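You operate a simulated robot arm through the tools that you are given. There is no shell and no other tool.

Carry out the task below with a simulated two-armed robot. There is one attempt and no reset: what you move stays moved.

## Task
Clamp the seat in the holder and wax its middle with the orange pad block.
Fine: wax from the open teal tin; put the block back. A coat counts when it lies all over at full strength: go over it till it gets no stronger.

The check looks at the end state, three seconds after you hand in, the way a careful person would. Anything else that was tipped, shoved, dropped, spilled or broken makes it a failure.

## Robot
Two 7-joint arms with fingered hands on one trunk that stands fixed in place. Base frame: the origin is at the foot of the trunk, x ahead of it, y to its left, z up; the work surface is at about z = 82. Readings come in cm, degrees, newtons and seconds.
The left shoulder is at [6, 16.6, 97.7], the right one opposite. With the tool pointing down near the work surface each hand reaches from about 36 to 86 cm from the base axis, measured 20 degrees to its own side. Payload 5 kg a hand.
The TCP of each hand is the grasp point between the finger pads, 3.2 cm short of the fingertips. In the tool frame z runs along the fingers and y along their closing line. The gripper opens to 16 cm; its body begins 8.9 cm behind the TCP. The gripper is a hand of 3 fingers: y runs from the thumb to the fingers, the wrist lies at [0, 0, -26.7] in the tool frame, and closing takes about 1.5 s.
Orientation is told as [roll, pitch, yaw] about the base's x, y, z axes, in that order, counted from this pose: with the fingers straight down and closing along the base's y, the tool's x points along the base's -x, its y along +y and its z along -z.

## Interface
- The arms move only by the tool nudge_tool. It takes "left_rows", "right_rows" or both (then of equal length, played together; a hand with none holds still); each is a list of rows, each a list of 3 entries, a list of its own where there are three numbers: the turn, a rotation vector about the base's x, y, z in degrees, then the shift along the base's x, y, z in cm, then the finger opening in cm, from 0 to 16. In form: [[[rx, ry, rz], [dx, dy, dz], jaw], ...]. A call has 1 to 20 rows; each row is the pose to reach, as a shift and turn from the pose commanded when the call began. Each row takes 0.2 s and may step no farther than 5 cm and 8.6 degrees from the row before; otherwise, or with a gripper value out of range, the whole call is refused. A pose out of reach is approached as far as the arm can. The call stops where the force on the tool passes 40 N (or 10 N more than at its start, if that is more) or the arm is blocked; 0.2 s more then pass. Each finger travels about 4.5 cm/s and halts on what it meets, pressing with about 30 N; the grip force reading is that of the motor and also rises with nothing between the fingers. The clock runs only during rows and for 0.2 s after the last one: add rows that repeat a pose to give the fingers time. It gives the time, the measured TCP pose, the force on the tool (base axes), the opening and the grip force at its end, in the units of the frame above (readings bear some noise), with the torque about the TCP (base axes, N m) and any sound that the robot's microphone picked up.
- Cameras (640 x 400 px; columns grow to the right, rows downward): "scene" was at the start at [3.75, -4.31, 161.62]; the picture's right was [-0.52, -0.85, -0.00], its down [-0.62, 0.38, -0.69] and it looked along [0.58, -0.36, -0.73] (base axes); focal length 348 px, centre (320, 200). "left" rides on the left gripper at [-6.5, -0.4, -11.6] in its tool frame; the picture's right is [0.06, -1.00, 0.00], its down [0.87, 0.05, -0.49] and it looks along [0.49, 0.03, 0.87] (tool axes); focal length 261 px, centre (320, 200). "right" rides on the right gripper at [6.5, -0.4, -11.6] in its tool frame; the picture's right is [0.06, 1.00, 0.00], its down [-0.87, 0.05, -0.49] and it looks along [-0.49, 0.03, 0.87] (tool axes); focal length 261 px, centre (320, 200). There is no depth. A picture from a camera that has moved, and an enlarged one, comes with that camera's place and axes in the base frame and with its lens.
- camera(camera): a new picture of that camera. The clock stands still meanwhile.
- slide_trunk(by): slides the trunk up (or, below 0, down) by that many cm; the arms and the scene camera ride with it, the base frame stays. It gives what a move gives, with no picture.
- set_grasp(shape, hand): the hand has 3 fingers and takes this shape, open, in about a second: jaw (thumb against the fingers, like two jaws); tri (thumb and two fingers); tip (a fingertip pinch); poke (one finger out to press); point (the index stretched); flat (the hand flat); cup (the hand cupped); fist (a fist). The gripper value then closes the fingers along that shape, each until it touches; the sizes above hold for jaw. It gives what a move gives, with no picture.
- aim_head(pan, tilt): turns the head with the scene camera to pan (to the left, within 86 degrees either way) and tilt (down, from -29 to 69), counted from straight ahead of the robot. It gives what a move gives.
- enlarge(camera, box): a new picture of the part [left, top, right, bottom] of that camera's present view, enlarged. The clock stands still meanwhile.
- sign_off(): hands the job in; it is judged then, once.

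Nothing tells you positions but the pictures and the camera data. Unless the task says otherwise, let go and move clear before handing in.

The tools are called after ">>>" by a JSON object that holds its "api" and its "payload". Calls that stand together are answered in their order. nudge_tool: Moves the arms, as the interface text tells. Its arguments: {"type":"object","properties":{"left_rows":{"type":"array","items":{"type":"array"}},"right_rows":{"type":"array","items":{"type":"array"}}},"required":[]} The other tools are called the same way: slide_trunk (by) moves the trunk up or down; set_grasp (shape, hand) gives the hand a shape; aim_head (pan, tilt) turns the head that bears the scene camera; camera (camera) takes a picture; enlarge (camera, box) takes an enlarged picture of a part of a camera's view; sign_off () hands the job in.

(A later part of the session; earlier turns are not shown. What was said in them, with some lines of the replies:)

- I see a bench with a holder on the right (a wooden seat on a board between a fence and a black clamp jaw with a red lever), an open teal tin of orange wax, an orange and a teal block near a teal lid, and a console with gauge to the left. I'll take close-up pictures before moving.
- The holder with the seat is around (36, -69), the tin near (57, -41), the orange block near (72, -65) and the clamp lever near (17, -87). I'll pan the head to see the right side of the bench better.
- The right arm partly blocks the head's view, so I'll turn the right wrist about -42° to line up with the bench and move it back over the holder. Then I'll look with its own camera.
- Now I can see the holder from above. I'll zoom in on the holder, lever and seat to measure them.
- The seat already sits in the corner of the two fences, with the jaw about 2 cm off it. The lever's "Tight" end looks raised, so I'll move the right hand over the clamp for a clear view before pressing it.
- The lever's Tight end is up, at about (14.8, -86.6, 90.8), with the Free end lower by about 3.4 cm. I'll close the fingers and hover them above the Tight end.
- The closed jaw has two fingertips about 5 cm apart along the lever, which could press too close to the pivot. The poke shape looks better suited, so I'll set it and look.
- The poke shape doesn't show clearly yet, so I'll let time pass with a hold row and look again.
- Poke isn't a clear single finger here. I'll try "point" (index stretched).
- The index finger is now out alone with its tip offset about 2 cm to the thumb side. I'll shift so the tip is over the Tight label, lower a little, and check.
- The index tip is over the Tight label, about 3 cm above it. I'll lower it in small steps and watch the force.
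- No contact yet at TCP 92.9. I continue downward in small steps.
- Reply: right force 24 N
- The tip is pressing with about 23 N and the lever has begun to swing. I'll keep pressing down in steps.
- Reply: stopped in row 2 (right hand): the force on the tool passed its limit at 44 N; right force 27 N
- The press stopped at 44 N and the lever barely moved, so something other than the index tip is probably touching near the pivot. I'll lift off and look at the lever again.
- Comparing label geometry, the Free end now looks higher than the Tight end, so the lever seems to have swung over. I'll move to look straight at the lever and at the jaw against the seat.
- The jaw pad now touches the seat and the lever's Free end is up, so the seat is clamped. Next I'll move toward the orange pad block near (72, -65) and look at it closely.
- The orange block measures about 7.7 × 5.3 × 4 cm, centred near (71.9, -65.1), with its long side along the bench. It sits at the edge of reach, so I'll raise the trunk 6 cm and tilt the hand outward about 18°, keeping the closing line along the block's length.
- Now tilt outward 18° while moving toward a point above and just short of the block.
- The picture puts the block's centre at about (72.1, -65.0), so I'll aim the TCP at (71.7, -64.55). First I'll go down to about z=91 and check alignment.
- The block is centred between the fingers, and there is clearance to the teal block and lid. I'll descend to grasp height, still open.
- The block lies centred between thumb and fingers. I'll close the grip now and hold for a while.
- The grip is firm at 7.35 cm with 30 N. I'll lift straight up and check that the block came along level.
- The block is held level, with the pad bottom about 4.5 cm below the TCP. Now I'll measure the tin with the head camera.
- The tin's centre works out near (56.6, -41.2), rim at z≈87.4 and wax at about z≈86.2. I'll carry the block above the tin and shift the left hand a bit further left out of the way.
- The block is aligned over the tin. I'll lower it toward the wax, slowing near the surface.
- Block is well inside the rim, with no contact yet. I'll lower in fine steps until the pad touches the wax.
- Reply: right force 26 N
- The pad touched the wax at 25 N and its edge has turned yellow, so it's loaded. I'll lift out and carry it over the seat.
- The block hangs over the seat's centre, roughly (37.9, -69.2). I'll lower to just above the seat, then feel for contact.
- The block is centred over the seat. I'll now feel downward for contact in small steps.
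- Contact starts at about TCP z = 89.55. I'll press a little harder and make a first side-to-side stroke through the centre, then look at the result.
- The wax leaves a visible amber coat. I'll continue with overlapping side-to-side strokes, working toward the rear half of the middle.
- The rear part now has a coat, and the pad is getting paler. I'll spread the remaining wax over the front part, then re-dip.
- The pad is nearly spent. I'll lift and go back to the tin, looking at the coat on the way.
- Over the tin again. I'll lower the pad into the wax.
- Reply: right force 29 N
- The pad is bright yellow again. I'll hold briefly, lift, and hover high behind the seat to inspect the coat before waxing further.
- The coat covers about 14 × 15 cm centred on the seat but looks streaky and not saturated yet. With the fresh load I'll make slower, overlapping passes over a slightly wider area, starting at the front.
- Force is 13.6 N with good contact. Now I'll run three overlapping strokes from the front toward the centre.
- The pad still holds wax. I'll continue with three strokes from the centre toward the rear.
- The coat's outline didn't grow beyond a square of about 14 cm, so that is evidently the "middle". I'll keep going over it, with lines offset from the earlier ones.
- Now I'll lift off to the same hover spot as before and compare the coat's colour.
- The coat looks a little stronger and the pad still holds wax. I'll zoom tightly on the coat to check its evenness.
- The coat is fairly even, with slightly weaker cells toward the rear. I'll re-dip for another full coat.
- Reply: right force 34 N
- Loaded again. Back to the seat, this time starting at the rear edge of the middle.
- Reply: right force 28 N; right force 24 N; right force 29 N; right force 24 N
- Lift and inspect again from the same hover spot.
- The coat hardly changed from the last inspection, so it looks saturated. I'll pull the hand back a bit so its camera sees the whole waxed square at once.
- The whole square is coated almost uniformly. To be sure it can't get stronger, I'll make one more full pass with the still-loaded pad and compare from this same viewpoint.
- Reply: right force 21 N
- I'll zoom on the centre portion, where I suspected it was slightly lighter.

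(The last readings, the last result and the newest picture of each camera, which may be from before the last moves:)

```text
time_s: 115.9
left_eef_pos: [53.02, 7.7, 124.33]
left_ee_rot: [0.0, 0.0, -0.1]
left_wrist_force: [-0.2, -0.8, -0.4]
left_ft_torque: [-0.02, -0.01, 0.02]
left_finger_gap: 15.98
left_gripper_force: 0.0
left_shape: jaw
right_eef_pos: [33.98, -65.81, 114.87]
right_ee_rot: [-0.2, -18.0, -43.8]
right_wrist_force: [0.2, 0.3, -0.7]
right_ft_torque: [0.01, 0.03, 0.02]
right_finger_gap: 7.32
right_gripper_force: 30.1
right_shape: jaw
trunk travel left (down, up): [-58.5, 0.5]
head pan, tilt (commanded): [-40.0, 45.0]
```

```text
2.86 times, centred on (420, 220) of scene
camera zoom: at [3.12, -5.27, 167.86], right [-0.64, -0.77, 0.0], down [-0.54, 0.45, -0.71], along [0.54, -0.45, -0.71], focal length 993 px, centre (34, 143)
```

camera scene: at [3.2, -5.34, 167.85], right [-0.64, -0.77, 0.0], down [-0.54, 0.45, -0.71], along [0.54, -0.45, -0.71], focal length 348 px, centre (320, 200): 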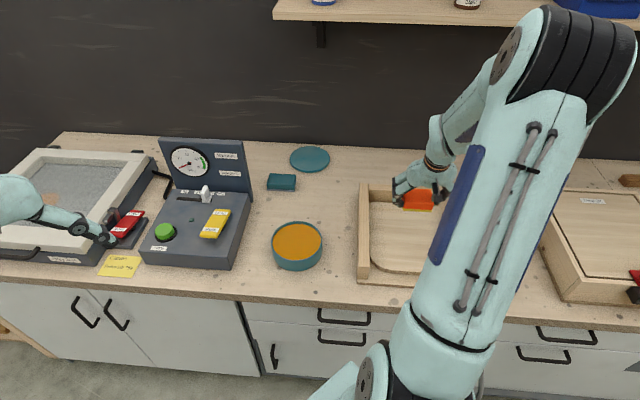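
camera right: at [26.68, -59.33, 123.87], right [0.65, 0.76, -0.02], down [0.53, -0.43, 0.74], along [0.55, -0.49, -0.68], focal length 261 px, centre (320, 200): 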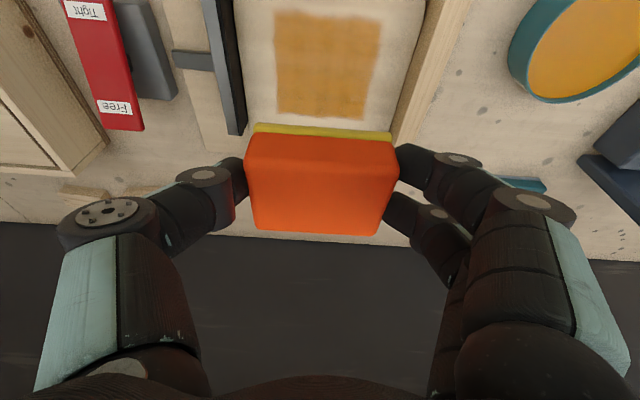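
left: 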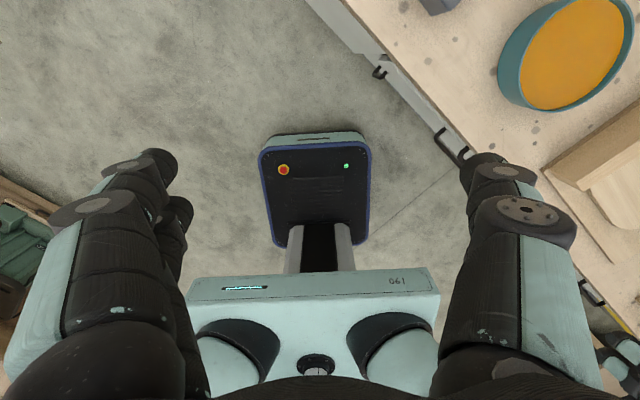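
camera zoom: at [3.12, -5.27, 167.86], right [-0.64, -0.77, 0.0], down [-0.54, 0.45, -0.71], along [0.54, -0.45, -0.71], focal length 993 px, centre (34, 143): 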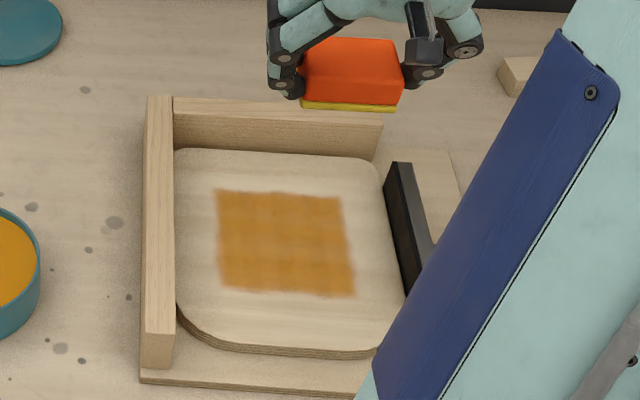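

It looks uniform, but one more fresh dip and a full double pass is cheap insurance for full strength. Going back to the tin.

>>> {"api": "nudge_tool", "payload": {"right_rows": [[[0, 0, 0], [2.5, 2.8, -2], 4], [[0, 0, 0], [5.3, 6, -4], 4], [[0, 0, 0], [8.1, 9.1, -6], 4], [[0, 0, 0], [10.9, 12.2, -8], 4], [[0, 0, 0], [13.7, 15.4, -10], 4], [[0, 0, 0], [16.5, 18.5, -11.5], 4], [[0, 0, 0], [19.3, 21.7, -12.5], 4], [[0, 0, 0], [22.1, 24.8, -13.5], 4], [[0, 0, 0], [22.3, 25, -16], 4], [[0, 0, 0], [22.3, 25, -20], 4], [[0, 0, 0], [22.3, 25, -23], 4], [[0, 0, 0], [22.3, 25, -24], 4], [[0, 0, 0], [22.3, 25, -24.4], 4], [[0, 0, 0], [22.3, 25, -24.55], 4], [[0, 0, 0], [22.3, 25, -24.55], 4], [[0, 0, 0], [22.3, 25, -24.55], 4], [[0, 0, 0], [22.3, 25, -24.55], 4]]}}

>>> {"api": "camera", "payload": {"camera": "right"}}

```text
time_s: 119.5
left_eef_pos: [52.87, 7.63, 124.36]
left_ee_rot: [0.1, -0.1, 0.1]
left_wrist_force: [1.1, -0.4, 0.2]
left_ft_torque: [0.02, -0.03, 0.01]
left_finger_gap: 16.0
left_gripper_force: 0.0
left_shape: jaw
right_eef_pos: [56.5, -40.77, 90.57]
right_ee_rot: [-0.2, -18.1, -43.9]
right_wrist_force: [3.4, -2.9, 24.0]
right_ft_torque: [-0.17, -0.15, 0.0]
right_finger_gap: 7.29
right_gripper_force: 30.4
right_shape: jaw
trunk travel left (down, up): [-58.5, 0.5]
head pan, tilt (commanded): [-40.0, 45.0]
```

```text
taken
camera right: at [49.07, -34.37, 99.44], right [0.65, 0.76, -0.02], down [0.52, -0.43, 0.74], along [0.55, -0.49, -0.67], focal length 261 px, centre (320, 200)
```

right: 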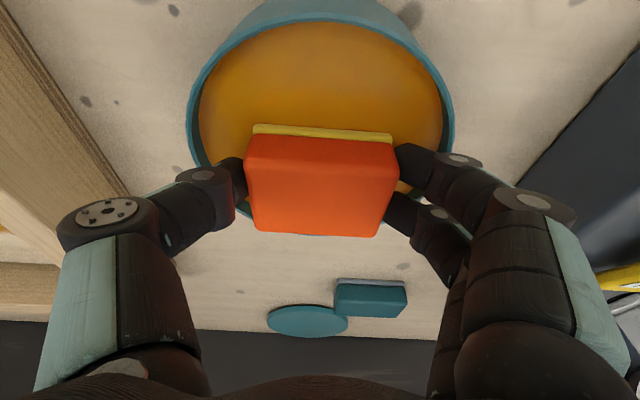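

>>> {"api": "nudge_tool", "payload": {"right_rows": [[[0, 0, 0], [0, 0, 2], 4], [[0, 0, 0], [0, 0, 6], 4], [[0, 0, 0], [0, 0, 10], 4], [[0, 0, 0], [-1, -2, 12], 4], [[0, 0, 0], [-3, -5.8, 12], 4], [[0, 0, 0], [-5, -9.6, 12], 4], [[0, 0, 0], [-7, -13.4, 12], 4], [[0, 0, 0], [-9.2, -17.7, 12], 4], [[0, 0, 0], [-11.4, -21.9, 12], 4], [[0, 0, 0], [-13.6, -26.1, 12], 4], [[0, 0, 0], [-15.8, -30.3, 12], 4], [[0, 0, 0], [-17.8, -34.1, 10], 4], [[0, 0, 0], [-18.4, -35.2, 6], 4], [[0, 0, 0], [-18.4, -35.2, 2], 4], [[0, 0, 0], [-18.4, -35.2, 0.3], 4], [[0, 0, 0], [-18.4, -35.2, -0.6], 4], [[0, 0, 0], [-18.4, -35.2, -1.0], 4], [[0, 0, 0], [-18.4, -35.2, -1.25], 4]]}}

>>> {"api": "nudge_tool", "payload": {"right_rows": [[[0, 0, 0], [1.3, 1.36, 0], 4], [[0, 0, 0], [2.6, 2.71, 0], 4], [[0, 0, 0], [3.9, 4.07, 0], 4], [[0, 0, 0], [5.2, 5.43, 0], 4], [[0, 0, 0], [6.5, 6.79, 0], 4], [[0, 0, 0], [4.77, 8.45, 0.1], 4], [[0, 0, 0], [3.47, 7.09, 0], 4], [[0, 0, 0], [2.17, 5.73, 0], 4], [[0, 0, 0], [0.87, 4.37, 0], 4], [[0, 0, 0], [-0.43, 3.02, 0], 4], [[0, 0, 0], [-1.73, 1.66, 0], 4], [[0, 0, 0], [-3.47, 3.32, 0.1], 4], [[0, 0, 0], [-2.17, 4.68, 0], 4], [[0, 0, 0], [-0.87, 6.04, 0], 4], [[0, 0, 0], [0.43, 7.39, 0], 4], [[0, 0, 0], [1.73, 8.75, 0], 4], [[0, 0, 0], [3.03, 10.11, 0], 4]]}}

>>> {"api": "nudge_tool", "payload": {"right_rows": [[[0, 0, 0], [-1.73, 1.66, 0.1], 4], [[0, 0, 0], [-3.03, 0.3, 0], 4], [[0, 0, 0], [-4.33, -1.06, 0], 4], [[0, 0, 0], [-5.63, -2.41, 0], 4], [[0, 0, 0], [-6.93, -3.77, 0], 4], [[0, 0, 0], [-8.23, -5.13, 0], 4], [[0, 0, 0], [-9.97, -3.47, 0.1], 4], [[0, 0, 0], [-8.67, -2.11, 0], 4], [[0, 0, 0], [-7.37, -0.75, 0], 4], [[0, 0, 0], [-6.07, 0.61, 0], 4], [[0, 0, 0], [-4.77, 1.96, 0], 4], [[0, 0, 0], [-3.47, 3.32, 0], 4], [[0, 0, 0], [-4.77, 4.57, 0.1], 4], [[0, 0, 0], [-6.07, 3.21, 0], 4], [[0, 0, 0], [-7.37, 1.86, 0], 4], [[0, 0, 0], [-8.67, 0.5, 0], 4], [[0, 0, 0], [-9.97, -0.86, 0], 4], [[0, 0, 0], [-11.27, -2.22, 0], 4]]}}

>>> {"api": "nudge_tool", "payload": {"right_rows": [[[0, 0, 0], [0.87, -0.83, 0.1], 4], [[0, 0, 0], [2.17, 0.53, 0], 4], [[0, 0, 0], [3.47, 1.88, 0], 4], [[0, 0, 0], [4.77, 3.24, 0], 4], [[0, 0, 0], [6.07, 4.6, 0], 4], [[0, 0, 0], [7.37, 5.96, 0], 4], [[0, 0, 0], [9.1, 4.3, 0.1], 4], [[0, 0, 0], [7.8, 2.94, 0], 4], [[0, 0, 0], [6.5, 1.58, 0], 4], [[0, 0, 0], [5.2, 0.23, 0], 4], [[0, 0, 0], [3.9, -1.13, 0], 4], [[0, 0, 0], [2.6, -2.49, 0], 4], [[0, 0, 0], [4.33, -4.15, 0.1], 4], [[0, 0, 0], [5.63, -2.79, 0], 4], [[0, 0, 0], [6.93, -1.44, 0], 4], [[0, 0, 0], [8.23, -0.08, 0], 4], [[0, 0, 0], [9.53, 1.28, 0], 4], [[0, 0, 0], [10.83, 2.64, 0], 4]]}}

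>>> {"api": "nudge_tool", "payload": {"right_rows": [[[0, 0, 0], [1.73, -1.66, 0.1], 4], [[0, 0, 0], [0.43, -3.02, 0], 4], [[0, 0, 0], [-0.87, -4.37, 0], 4], [[0, 0, 0], [-2.17, -5.73, 0], 4], [[0, 0, 0], [-3.47, -7.09, 0], 4], [[0, 0, 0], [-4.77, -8.45, 0], 4], [[0, 0, 0], [-3.03, -10.11, 0.1], 4], [[0, 0, 0], [-1.73, -8.75, 0], 4], [[0, 0, 0], [-0.43, -7.39, 0], 4], [[0, 0, 0], [0.87, -6.04, 0], 4], [[0, 0, 0], [2.17, -4.68, 0], 4], [[0, 0, 0], [3.47, -3.32, 0], 4]]}}

```text
time_s: 123.3
left_eef_pos: [53.0, 7.66, 124.27]
left_ee_rot: [-0.1, 0.0, -0.1]
left_wrist_force: [-0.3, -0.4, 0.5]
left_ft_torque: [-0.01, -0.03, -0.06]
left_finger_gap: 15.98
left_gripper_force: 0.1
left_shape: jaw
right_eef_pos: [38.05, -76.03, 89.16]
right_ee_rot: [-0.4, -18.2, -43.8]
right_wrist_force: [-1.9, -0.1, 11.0]
right_ft_torque: [0.05, -0.15, 0.06]
right_finger_gap: 7.34
right_gripper_force: 30.0
right_shape: jaw
trunk travel left (down, up): [-58.5, 0.5]
head pan, tilt (commanded): [-40.0, 45.0]
```

```text
time_s: 126.9
left_eef_pos: [52.96, 7.78, 124.32]
left_ee_rot: [-0.2, -0.2, -0.1]
left_wrist_force: [-1.3, -0.2, 0.1]
left_ft_torque: [-0.01, 0.02, -0.02]
left_finger_gap: 15.99
left_gripper_force: 0.0
left_shape: jaw
right_eef_pos: [40.95, -65.76, 89.17]
right_ee_rot: [-0.3, -18.1, -43.9]
right_wrist_force: [-5.2, -5.6, 24.7]
right_ft_torque: [-0.36, 0.11, -0.02]
right_finger_gap: 7.34
right_gripper_force: 30.2
right_shape: jaw
trunk travel left (down, up): [-58.5, 0.5]
head pan, tilt (commanded): [-40.0, 45.0]
```

```text
time_s: 130.7
left_eef_pos: [52.99, 7.68, 124.29]
left_ee_rot: [-0.1, -0.1, -0.1]
left_wrist_force: [0.0, 0.0, -0.7]
left_ft_torque: [0.01, -0.02, 0.03]
left_finger_gap: 15.97
left_gripper_force: 0.0
left_shape: jaw
right_eef_pos: [29.61, -68.05, 89.19]
right_ee_rot: [-0.1, -18.0, -43.8]
right_wrist_force: [4.8, 4.7, 19.8]
right_ft_torque: [0.22, -0.37, 0.03]
right_finger_gap: 7.34
right_gripper_force: 29.8
right_shape: jaw
trunk travel left (down, up): [-58.5, 0.5]
head pan, tilt (commanded): [-40.0, 45.0]
```

```text
time_s: 134.5
left_eef_pos: [52.97, 7.66, 124.35]
left_ee_rot: [-0.1, 0.1, 0.0]
left_wrist_force: [-0.7, 0.2, -0.5]
left_ft_torque: [-0.04, -0.01, -0.04]
left_finger_gap: 16.01
left_gripper_force: 0.0
left_shape: jaw
right_eef_pos: [40.56, -65.37, 89.12]
right_ee_rot: [-0.3, -18.2, -43.8]
right_wrist_force: [-4.8, -4.4, 18.1]
right_ft_torque: [-0.2, 0.0, 0.03]
right_finger_gap: 7.31
right_gripper_force: 30.1
right_shape: jaw
trunk travel left (down, up): [-58.5, 0.5]
head pan, tilt (commanded): [-40.0, 45.0]
```

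```text
time_s: 137.1
left_eef_pos: [52.96, 7.65, 124.32]
left_ee_rot: [0.0, -0.2, 0.0]
left_wrist_force: [0.6, 0.4, 0.1]
left_ft_torque: [0.0, 0.01, 0.03]
left_finger_gap: 15.99
left_gripper_force: 0.1
left_shape: jaw
right_eef_pos: [43.99, -68.75, 89.19]
right_ee_rot: [-0.2, -18.1, -43.9]
right_wrist_force: [-5.1, -3.8, 18.1]
right_ft_torque: [0.0, -0.12, 0.11]
right_finger_gap: 7.33
right_gripper_force: 30.1
right_shape: jaw
trunk travel left (down, up): [-58.5, 0.5]
head pan, tilt (commanded): [-40.0, 45.0]
```

Now back up to the comparison viewpoint.

>>> {"api": "nudge_tool", "payload": {"right_rows": [[[0, 0, 0], [0, 0, 2], 4], [[0, 0, 0], [0, 0, 6], 4], [[0, 0, 0], [-1.5, 0.4, 10], 4], [[0, 0, 0], [-3.5, 1, 14], 4], [[0, 0, 0], [-5.5, 1.7, 18], 4], [[0, 0, 0], [-8, 2.4, 22], 4], [[0, 0, 0], [-9.95, 2.95, 25.8], 4], [[0, 0, 0], [-9.95, 2.95, 25.8], 4], [[0, 0, 0], [-9.95, 2.95, 25.8], 4]]}}

>>> {"api": "enlarge", "payload": {"camera": "right", "box": [230, 0, 422, 120]}}

>>> {"api": "enlarge", "payload": {"camera": "scene", "box": [340, 150, 500, 290]}}

>>> {"api": "camera", "payload": {"camera": "right"}}

```text
time_s: 139.1
left_eef_pos: [53.15, 7.61, 124.28]
left_ee_rot: [-0.1, -0.1, -0.1]
left_wrist_force: [-0.4, 0.1, -0.2]
left_ft_torque: [-0.02, 0.0, 0.0]
left_finger_gap: 15.95
left_gripper_force: 0.1
left_shape: jaw
right_eef_pos: [34.29, -65.91, 115.04]
right_ee_rot: [-0.1, -18.0, -43.7]
right_wrist_force: [0.7, -0.5, -0.6]
right_ft_torque: [0.01, 0.01, 0.0]
right_finger_gap: 7.3
right_gripper_force: 30.3
right_shape: jaw
trunk travel left (down, up): [-58.5, 0.5]
head pan, tilt (commanded): [-40.0, 45.0]
```

```text
3.33 times, centred on (326, 60) of right
camera zoom: at [26.88, -59.46, 124.02], right [0.65, 0.76, -0.02], down [0.53, -0.43, 0.74], along [0.55, -0.49, -0.68], focal length 869 px, centre (300, 667)
```

zoom: 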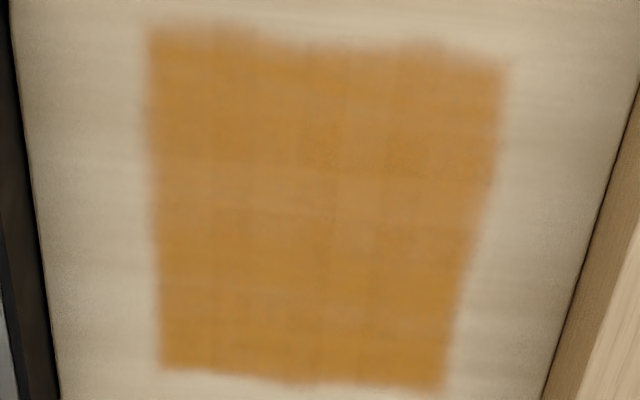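

```text
2.86 times, centred on (420, 220) of scene
camera zoom: at [3.13, -5.32, 167.86], right [-0.64, -0.77, 0.0], down [-0.54, 0.45, -0.71], along [0.54, -0.45, -0.71], focal length 993 px, centre (34, 143)
```

zoom: 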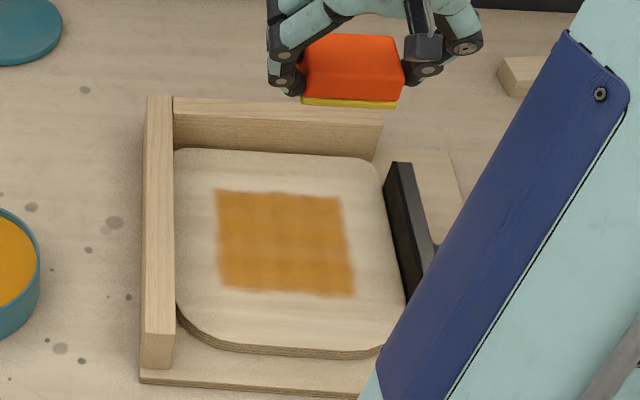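

```text
taken
camera right: at [26.88, -59.46, 124.02], right [0.65, 0.76, -0.02], down [0.53, -0.43, 0.74], along [0.55, -0.49, -0.68], focal length 261 px, centre (320, 200)
```

right: 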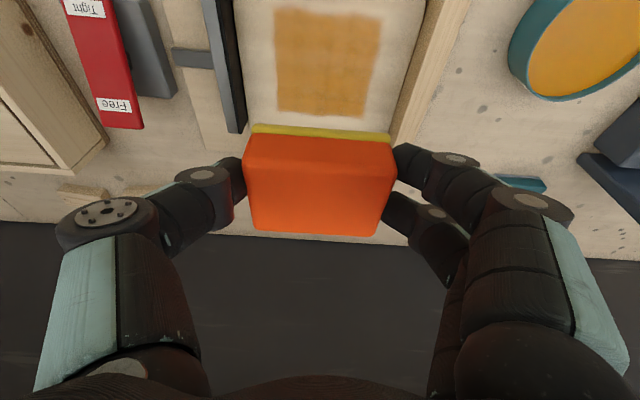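

No further change, so the coat is at full strength. Now I'll carry the block back to where it stood, to hover above (71.6, -64.5).

>>> {"api": "nudge_tool", "payload": {"right_rows": [[[0, 0, 0], [4, 0.15, -2], 4], [[0, 0, 0], [8, 0.3, -4], 4], [[0, 0, 0], [12, 0.45, -6], 4], [[0, 0, 0], [16, 0.6, -8], 4], [[0, 0, 0], [20, 0.75, -10], 4], [[0, 0, 0], [24, 0.9, -12], 4], [[0, 0, 0], [28, 1.05, -14], 4], [[0, 0, 0], [32, 1.2, -16], 4], [[0, 0, 0], [35.5, 1.3, -18], 4], [[0, 0, 0], [37.3, 1.4, -20], 4], [[0, 0, 0], [37.3, 1.4, -20], 4], [[0, 0, 0], [37.3, 1.4, -20], 4]]}}

>>> {"api": "camera", "payload": {"camera": "right"}}

>>> {"api": "enlarge", "payload": {"camera": "scene", "box": [240, 80, 400, 220]}}

```text
time_s: 141.7
left_eef_pos: [52.99, 7.6, 124.27]
left_ee_rot: [0.0, -0.1, 0.0]
left_wrist_force: [0.3, 0.1, 0.0]
left_ft_torque: [-0.02, 0.02, 0.02]
left_finger_gap: 15.98
left_gripper_force: 0.0
left_shape: jaw
right_eef_pos: [71.58, -64.48, 94.75]
right_ee_rot: [-0.3, -18.0, -43.8]
right_wrist_force: [-0.1, -0.6, -1.6]
right_ft_torque: [0.01, 0.01, 0.0]
right_finger_gap: 7.33
right_gripper_force: 30.1
right_shape: jaw
trunk travel left (down, up): [-58.5, 0.5]
head pan, tilt (commanded): [-40.0, 45.0]
```

```text
taken
camera right: at [64.12, -58.02, 103.77], right [0.65, 0.76, -0.02], down [0.53, -0.43, 0.74], along [0.55, -0.49, -0.68], focal length 261 px, centre (320, 200)
```

right: 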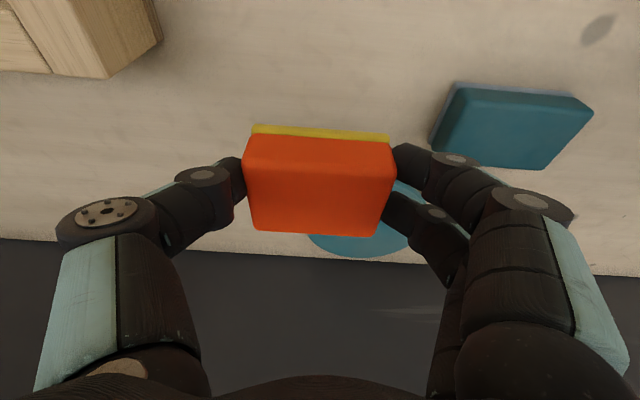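

```text
2.86 times, centred on (320, 150) of scene
camera zoom: at [3.22, -5.39, 167.85], right [-0.64, -0.77, 0.0], down [-0.54, 0.45, -0.71], along [0.54, -0.45, -0.71], focal length 993 px, centre (320, 343)
```

zoom: 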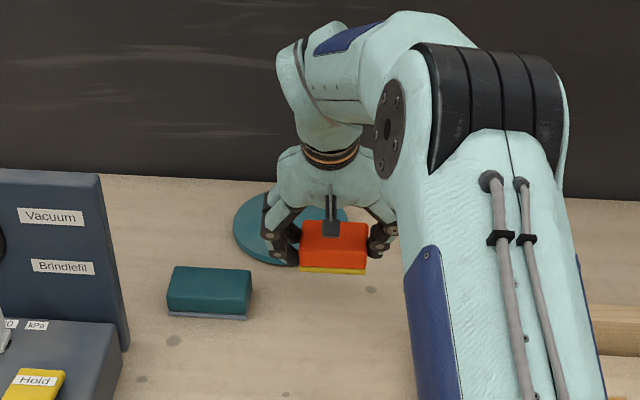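

It's exactly above the original spot. I'll lower gently until the pad touches the bench.

>>> {"api": "nudge_tool", "payload": {"right_rows": [[[0, 0, 0], [0, 0, -3], 4], [[0, 0, 0], [0, 0, -5.5], 4], [[0, 0, 0], [0, 0, -7], 4], [[0, 0, 0], [0, 0, -7.7], 4], [[0, 0, 0], [0, 0, -8.1], 4], [[0, 0, 0], [0, 0, -8.3], 4], [[0, 0, 0], [0, 0, -8.3], 4]]}}

```text
time_s: 143.3
left_eef_pos: [53.05, 7.53, 124.32]
left_ee_rot: [0.0, 0.0, 0.1]
left_wrist_force: [-0.7, -0.7, -0.5]
left_ft_torque: [-0.02, 0.0, -0.03]
left_finger_gap: 16.0
left_gripper_force: 0.1
left_shape: jaw
right_eef_pos: [71.41, -64.45, 86.62]
right_ee_rot: [-0.3, -18.0, -43.9]
right_wrist_force: [0.1, 0.5, -0.8]
right_ft_torque: [0.05, 0.01, 0.01]
right_finger_gap: 7.32
right_gripper_force: 29.7
right_shape: jaw
trunk travel left (down, up): [-58.5, 0.5]
head pan, tilt (commanded): [-40.0, 45.0]
```

>>> {"api": "nudge_tool", "payload": {"right_rows": [[[0, 0, 0], [0, 0, -0.1], 4], [[0, 0, 0], [0, 0, -0.2], 4], [[0, 0, 0], [0, 0, -0.25], 4], [[0, 0, 0], [0, 0, -0.25], 4]]}}

```text
time_s: 144.3
left_eef_pos: [52.97, 7.68, 124.24]
left_ee_rot: [0.0, -0.1, 0.0]
left_wrist_force: [0.8, 0.3, 0.3]
left_ft_torque: [-0.02, -0.04, 0.0]
left_finger_gap: 16.0
left_gripper_force: 0.1
left_shape: jaw
right_eef_pos: [71.43, -64.4, 86.34]
right_ee_rot: [-0.2, -18.0, -43.8]
right_wrist_force: [-0.7, 0.0, -1.5]
right_ft_torque: [0.04, 0.01, -0.01]
right_finger_gap: 7.31
right_gripper_force: 29.8
right_shape: jaw
trunk travel left (down, up): [-58.5, 0.5]
head pan, tilt (commanded): [-40.0, 45.0]
```

>>> {"api": "nudge_tool", "payload": {"right_rows": [[[0, 0, 0], [0, 0, -0.1], 4], [[0, 0, 0], [0, 0, -0.15], 4], [[0, 0, 0], [0, 0, -0.15], 4]]}}

>>> {"api": "camera", "payload": {"camera": "right"}}

>>> {"api": "enlarge", "payload": {"camera": "scene", "box": [280, 140, 360, 210]}}

```text
time_s: 145.1
left_eef_pos: [53.0, 7.66, 124.26]
left_ee_rot: [0.0, 0.0, 0.0]
left_wrist_force: [0.3, 0.3, 0.0]
left_ft_torque: [-0.05, -0.04, 0.01]
left_finger_gap: 15.98
left_gripper_force: 0.0
left_shape: jaw
right_eef_pos: [71.44, -64.45, 86.3]
right_ee_rot: [-0.1, -18.1, -43.8]
right_wrist_force: [0.1, -0.8, 4.3]
right_ft_torque: [0.0, -0.06, -0.02]
right_finger_gap: 7.31
right_gripper_force: 29.8
right_shape: jaw
trunk travel left (down, up): [-58.5, 0.5]
head pan, tilt (commanded): [-40.0, 45.0]
```

```text
taken
camera right: at [64.07, -58.0, 95.22], right [0.65, 0.76, -0.02], down [0.52, -0.43, 0.74], along [0.55, -0.49, -0.68], focal length 261 px, centre (320, 200)
```

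right: 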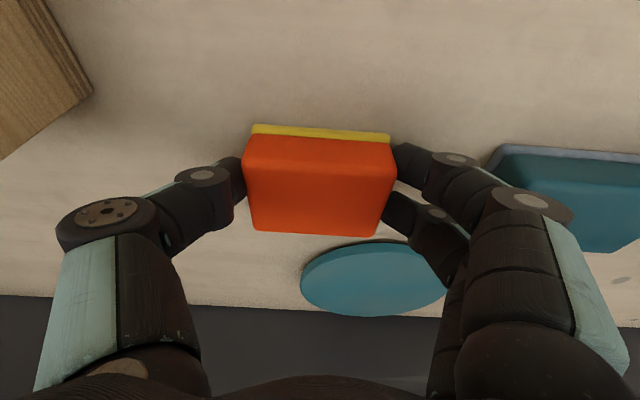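

```text
5.71 times, centred on (320, 175) of scene
camera zoom: at [3.13, -5.33, 167.86], right [-0.64, -0.77, 0.0], down [-0.54, 0.45, -0.71], along [0.54, -0.45, -0.71], focal length 1986 px, centre (320, 343)
```

zoom: 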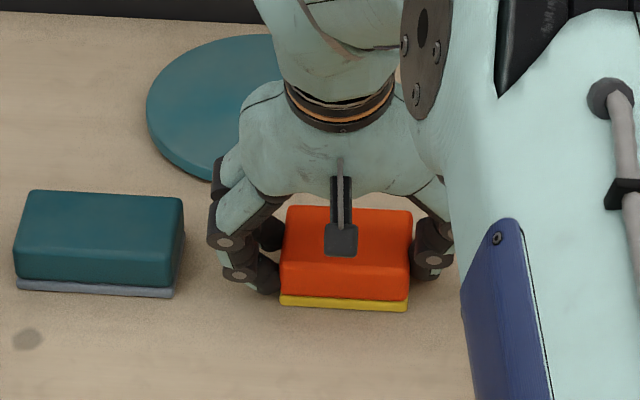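

The block rests on the bench with light contact. I'll open the fingers moderately so they don't reach the teal block.

>>> {"api": "nudge_tool", "payload": {"right_rows": [[[0, 0, 0], [0, 0, 0], 8], [[0, 0, 0], [0, 0, 0.05], 9], [[0, 0, 0], [0, 0, 0.1], 10], [[0, 0, 0], [0, 0, 0.1], 10.8], [[0, 0, 0], [0, 0, 0.1], 10.8], [[0, 0, 0], [0, 0, 0.1], 10.8]]}}

>>> {"api": "camera", "payload": {"camera": "right"}}

```text
time_s: 146.5
left_eef_pos: [52.96, 7.57, 124.25]
left_ee_rot: [0.1, 0.0, -0.1]
left_wrist_force: [0.2, 0.2, -0.3]
left_ft_torque: [0.01, 0.02, 0.0]
left_finger_gap: 15.99
left_gripper_force: 0.1
left_shape: jaw
right_eef_pos: [71.47, -64.54, 86.33]
right_ee_rot: [-0.2, -18.0, -43.9]
right_wrist_force: [0.0, 0.1, -0.7]
right_ft_torque: [-0.01, 0.0, 0.01]
right_finger_gap: 10.75
right_gripper_force: 0.0
right_shape: jaw
trunk travel left (down, up): [-58.5, 0.5]
head pan, tilt (commanded): [-40.0, 45.0]
```

```text
taken
camera right: at [64.08, -58.01, 95.24], right [0.65, 0.76, -0.02], down [0.53, -0.43, 0.74], along [0.55, -0.49, -0.68], focal length 261 px, centre (320, 200)
```

right: 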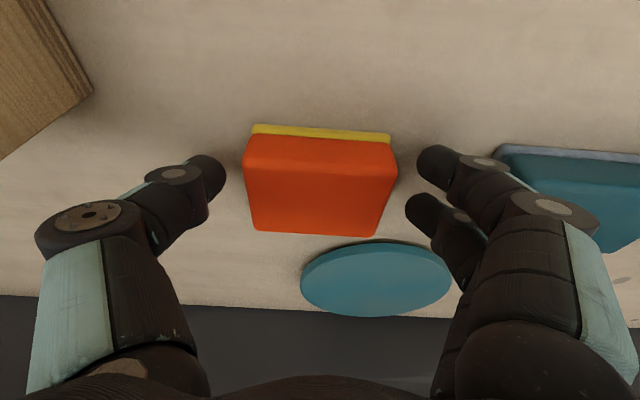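

Released cleanly. I'll lift straight up and draw back toward the robot, untilting on the way.

>>> {"api": "nudge_tool", "payload": {"right_rows": [[[0, 0, 0], [0, 0, 2], 10.8], [[0, 0, 0], [0, 0, 5], 10.8], [[0, 0, 0], [0, 0, 9], 10.8], [[0, 0, 0], [-1.5, 1.5, 12.5], 10.8], [[0, 0, 0], [-4, 3.5, 15.5], 10.8], [[0, 0, 0], [-7, 6, 18.5], 10.8], [[0, 0, 0], [-10, 8.5, 21.5], 10.8], [[0, 0, 0], [-13, 10.5, 24.5], 10.8], [[4.15, 4.34, 0], [-16, 12, 26], 10.8], [[8.3, 8.68, 0], [-19, 13, 27], 10.8], [[12.44, 13.01, 0], [-22, 13.5, 28], 10.8], [[12.44, 13.01, 0], [-25, 13, 28], 10.8], [[12.44, 13.01, 0], [-28.5, 12, 28], 10.8], [[12.44, 13.01, 0], [-28.5, 12, 28], 10.8]]}}

>>> {"api": "camera", "payload": {"camera": "right"}}

>>> {"api": "camera", "payload": {"camera": "scene"}}

```text
time_s: 149.5
left_eef_pos: [53.11, 7.62, 124.05]
left_ee_rot: [0.0, 0.0, -0.1]
left_wrist_force: [0.0, -0.2, -0.2]
left_ft_torque: [-0.06, 0.02, -0.07]
left_finger_gap: 15.98
left_gripper_force: 0.0
left_shape: jaw
right_eef_pos: [43.01, -52.47, 114.34]
right_ee_rot: [-0.3, 0.0, -43.8]
right_wrist_force: [-0.6, 0.3, -0.2]
right_ft_torque: [-0.02, -0.02, 0.01]
right_finger_gap: 10.75
right_gripper_force: 0.0
right_shape: jaw
trunk travel left (down, up): [-58.5, 0.5]
head pan, tilt (commanded): [-40.0, 45.0]
```

```text
taken
camera right: at [38.01, -48.25, 125.85], right [0.65, 0.76, 0.0], down [0.67, -0.56, 0.49], along [0.37, -0.32, -0.87], focal length 261 px, centre (320, 200)
```

right: 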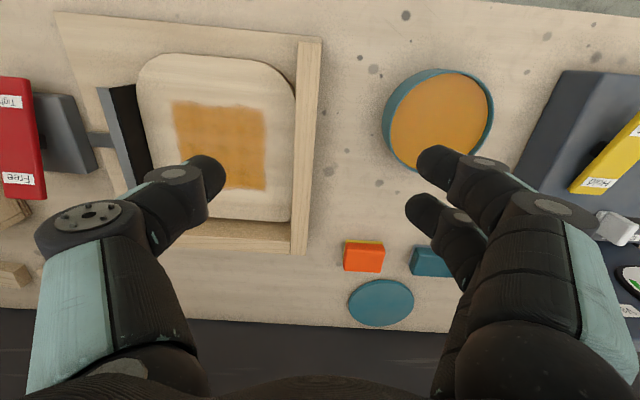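

```text
taken
camera scene: at [3.25, -5.33, 167.85], right [-0.64, -0.77, 0.0], down [-0.54, 0.45, -0.71], along [0.54, -0.45, -0.71], focal length 348 px, centre (320, 200)
```

scene: 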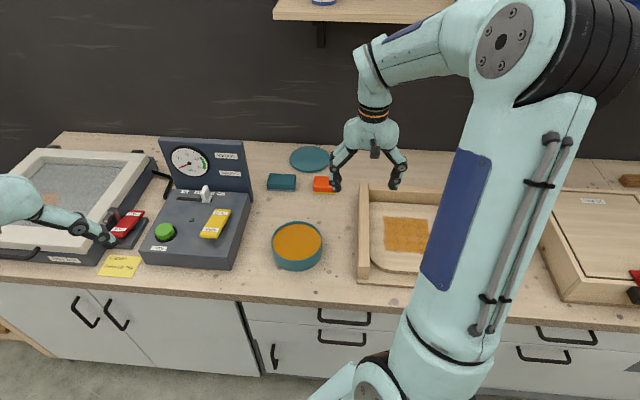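

The block is back in place, and the tin, lid and teal block look untouched. I'll take one last unobstructed top view of the clamped, waxed seat and the lever.

>>> {"api": "nudge_tool", "payload": {"right_rows": [[[0, 0, 0], [-4, -1.8, 1], 13], [[0, 0, 0], [-8, -3.6, 2], 16], [[0, 0, 0], [-12, -5.4, 3], 16], [[0, 0, 0], [-16, -7.2, 4], 16], [[0, 0, 0], [-17.5, -8, 4], 16], [[0, 0, 0], [-17.5, -8, 4], 16]]}}

>>> {"api": "camera", "payload": {"camera": "right"}}

>>> {"api": "enlarge", "payload": {"camera": "right", "box": [230, 80, 430, 280]}}

>>> {"api": "enlarge", "payload": {"camera": "scene", "box": [240, 120, 400, 290]}}

```text
time_s: 150.9
left_eef_pos: [53.01, 7.65, 124.29]
left_ee_rot: [0.0, 0.0, -0.1]
left_wrist_force: [0.1, 0.2, -0.1]
left_ft_torque: [-0.01, 0.01, 0.0]
left_finger_gap: 15.99
left_gripper_force: 0.1
left_shape: jaw
right_eef_pos: [25.36, -60.49, 118.27]
right_ee_rot: [-0.2, 0.0, -43.8]
right_wrist_force: [-0.3, 0.0, -0.4]
right_ft_torque: [-0.01, 0.0, -0.01]
right_finger_gap: 15.98
right_gripper_force: 0.1
right_shape: jaw
trunk travel left (down, up): [-58.5, 0.5]
head pan, tilt (commanded): [-40.0, 45.0]
```

```text
taken
camera right: at [20.39, -56.31, 129.8], right [0.65, 0.76, 0.0], down [0.67, -0.56, 0.49], along [0.37, -0.32, -0.87], focal length 261 px, centre (320, 200)
```

right: 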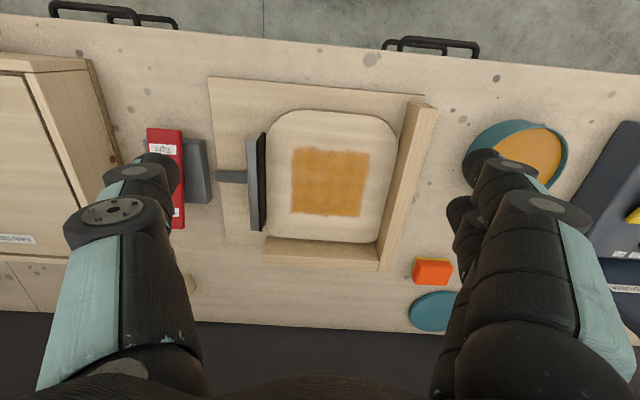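

```text
2.00 times, centred on (330, 180) of right
camera zoom: at [20.39, -56.31, 129.8], right [0.65, 0.76, 0.0], down [0.67, -0.56, 0.49], along [0.37, -0.32, -0.87], focal length 521 px, centre (300, 240)
```

zoom: 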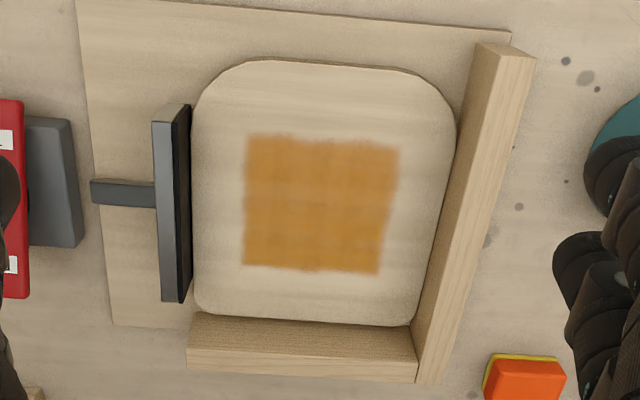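

```text
2.35 times, centred on (320, 205) of scene
camera zoom: at [3.16, -5.35, 167.85], right [-0.64, -0.77, 0.0], down [-0.54, 0.45, -0.71], along [0.54, -0.45, -0.71], focal length 818 px, centre (320, 188)
```

zoom: 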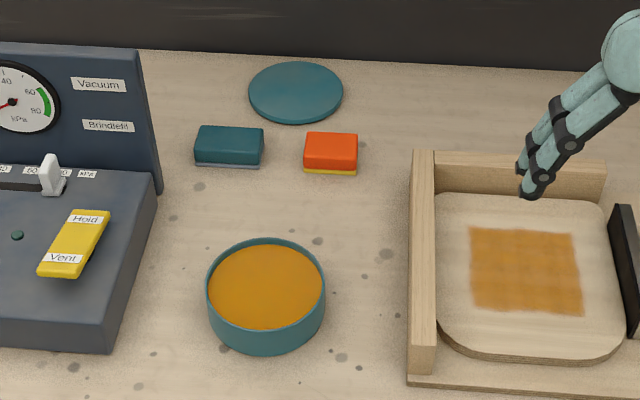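

>>> {"api": "enlarge", "payload": {"camera": "scene", "box": [375, 205, 425, 265]}}

>>> {"api": "enlarge", "payload": {"camera": "right", "box": [280, 135, 380, 225]}}

>>> {"api": "enlarge", "payload": {"camera": "right", "box": [120, 100, 290, 260]}}

```text
6.67 times, centred on (400, 235) of scene
camera zoom: at [3.16, -5.35, 167.85], right [-0.64, -0.77, 0.0], down [-0.54, 0.45, -0.71], along [0.54, -0.45, -0.71], focal length 2317 px, centre (-213, -33)
```

zoom: 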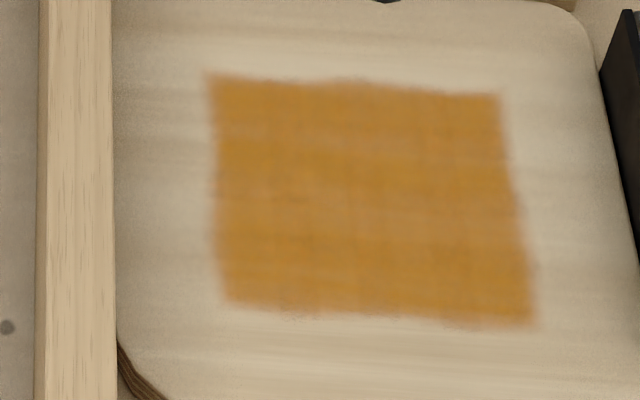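

```text
4.44 times, centred on (330, 180) of right
camera zoom: at [20.39, -56.31, 129.8], right [0.65, 0.76, 0.0], down [0.67, -0.56, 0.49], along [0.37, -0.32, -0.87], focal length 1158 px, centre (276, 289)
```

zoom: 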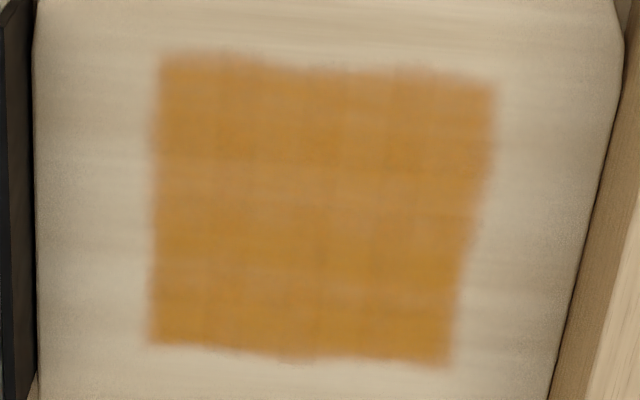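

```text
2.50 times, centred on (205, 180) of right
camera zoom: at [20.39, -56.31, 129.8], right [0.65, 0.76, 0.0], down [0.67, -0.56, 0.49], along [0.37, -0.32, -0.87], focal length 652 px, centre (608, 250)
```

zoom: 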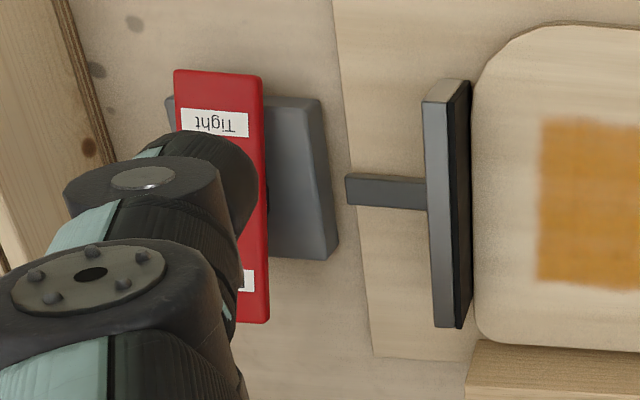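

The seat is clamped with the lever on Tight, and its middle carries an even coat that stopped getting stronger. The orange block is back in its place, nothing else was disturbed, and both hands are clear, so I'm handing in.

>>> {"api": "sign_off", "payload": {}}

```text
The job is handed in.
```

I clamped the seat, waxed its middle with the orange pad block, and handed the job in.

- **Clamp:** the lever is on Tight and the jaw pad sits against the seat.
- **Wax:** I loaded the block from the open teal tin four times. I kept going over a square about 14 cm wide in the middle of the seat until the colour stopped changing. In the last close-ups the coat was even all over; the faint lighter bands look like wood grain.
- **Block:** it stands in its original spot beside the teal block, with some wax still on its pad.

In the last views the tin, lid, teal block and console looked as they did at the start, and both hands are clear of the bench. I raised the trunk 6 cm to reach the block and left it there.
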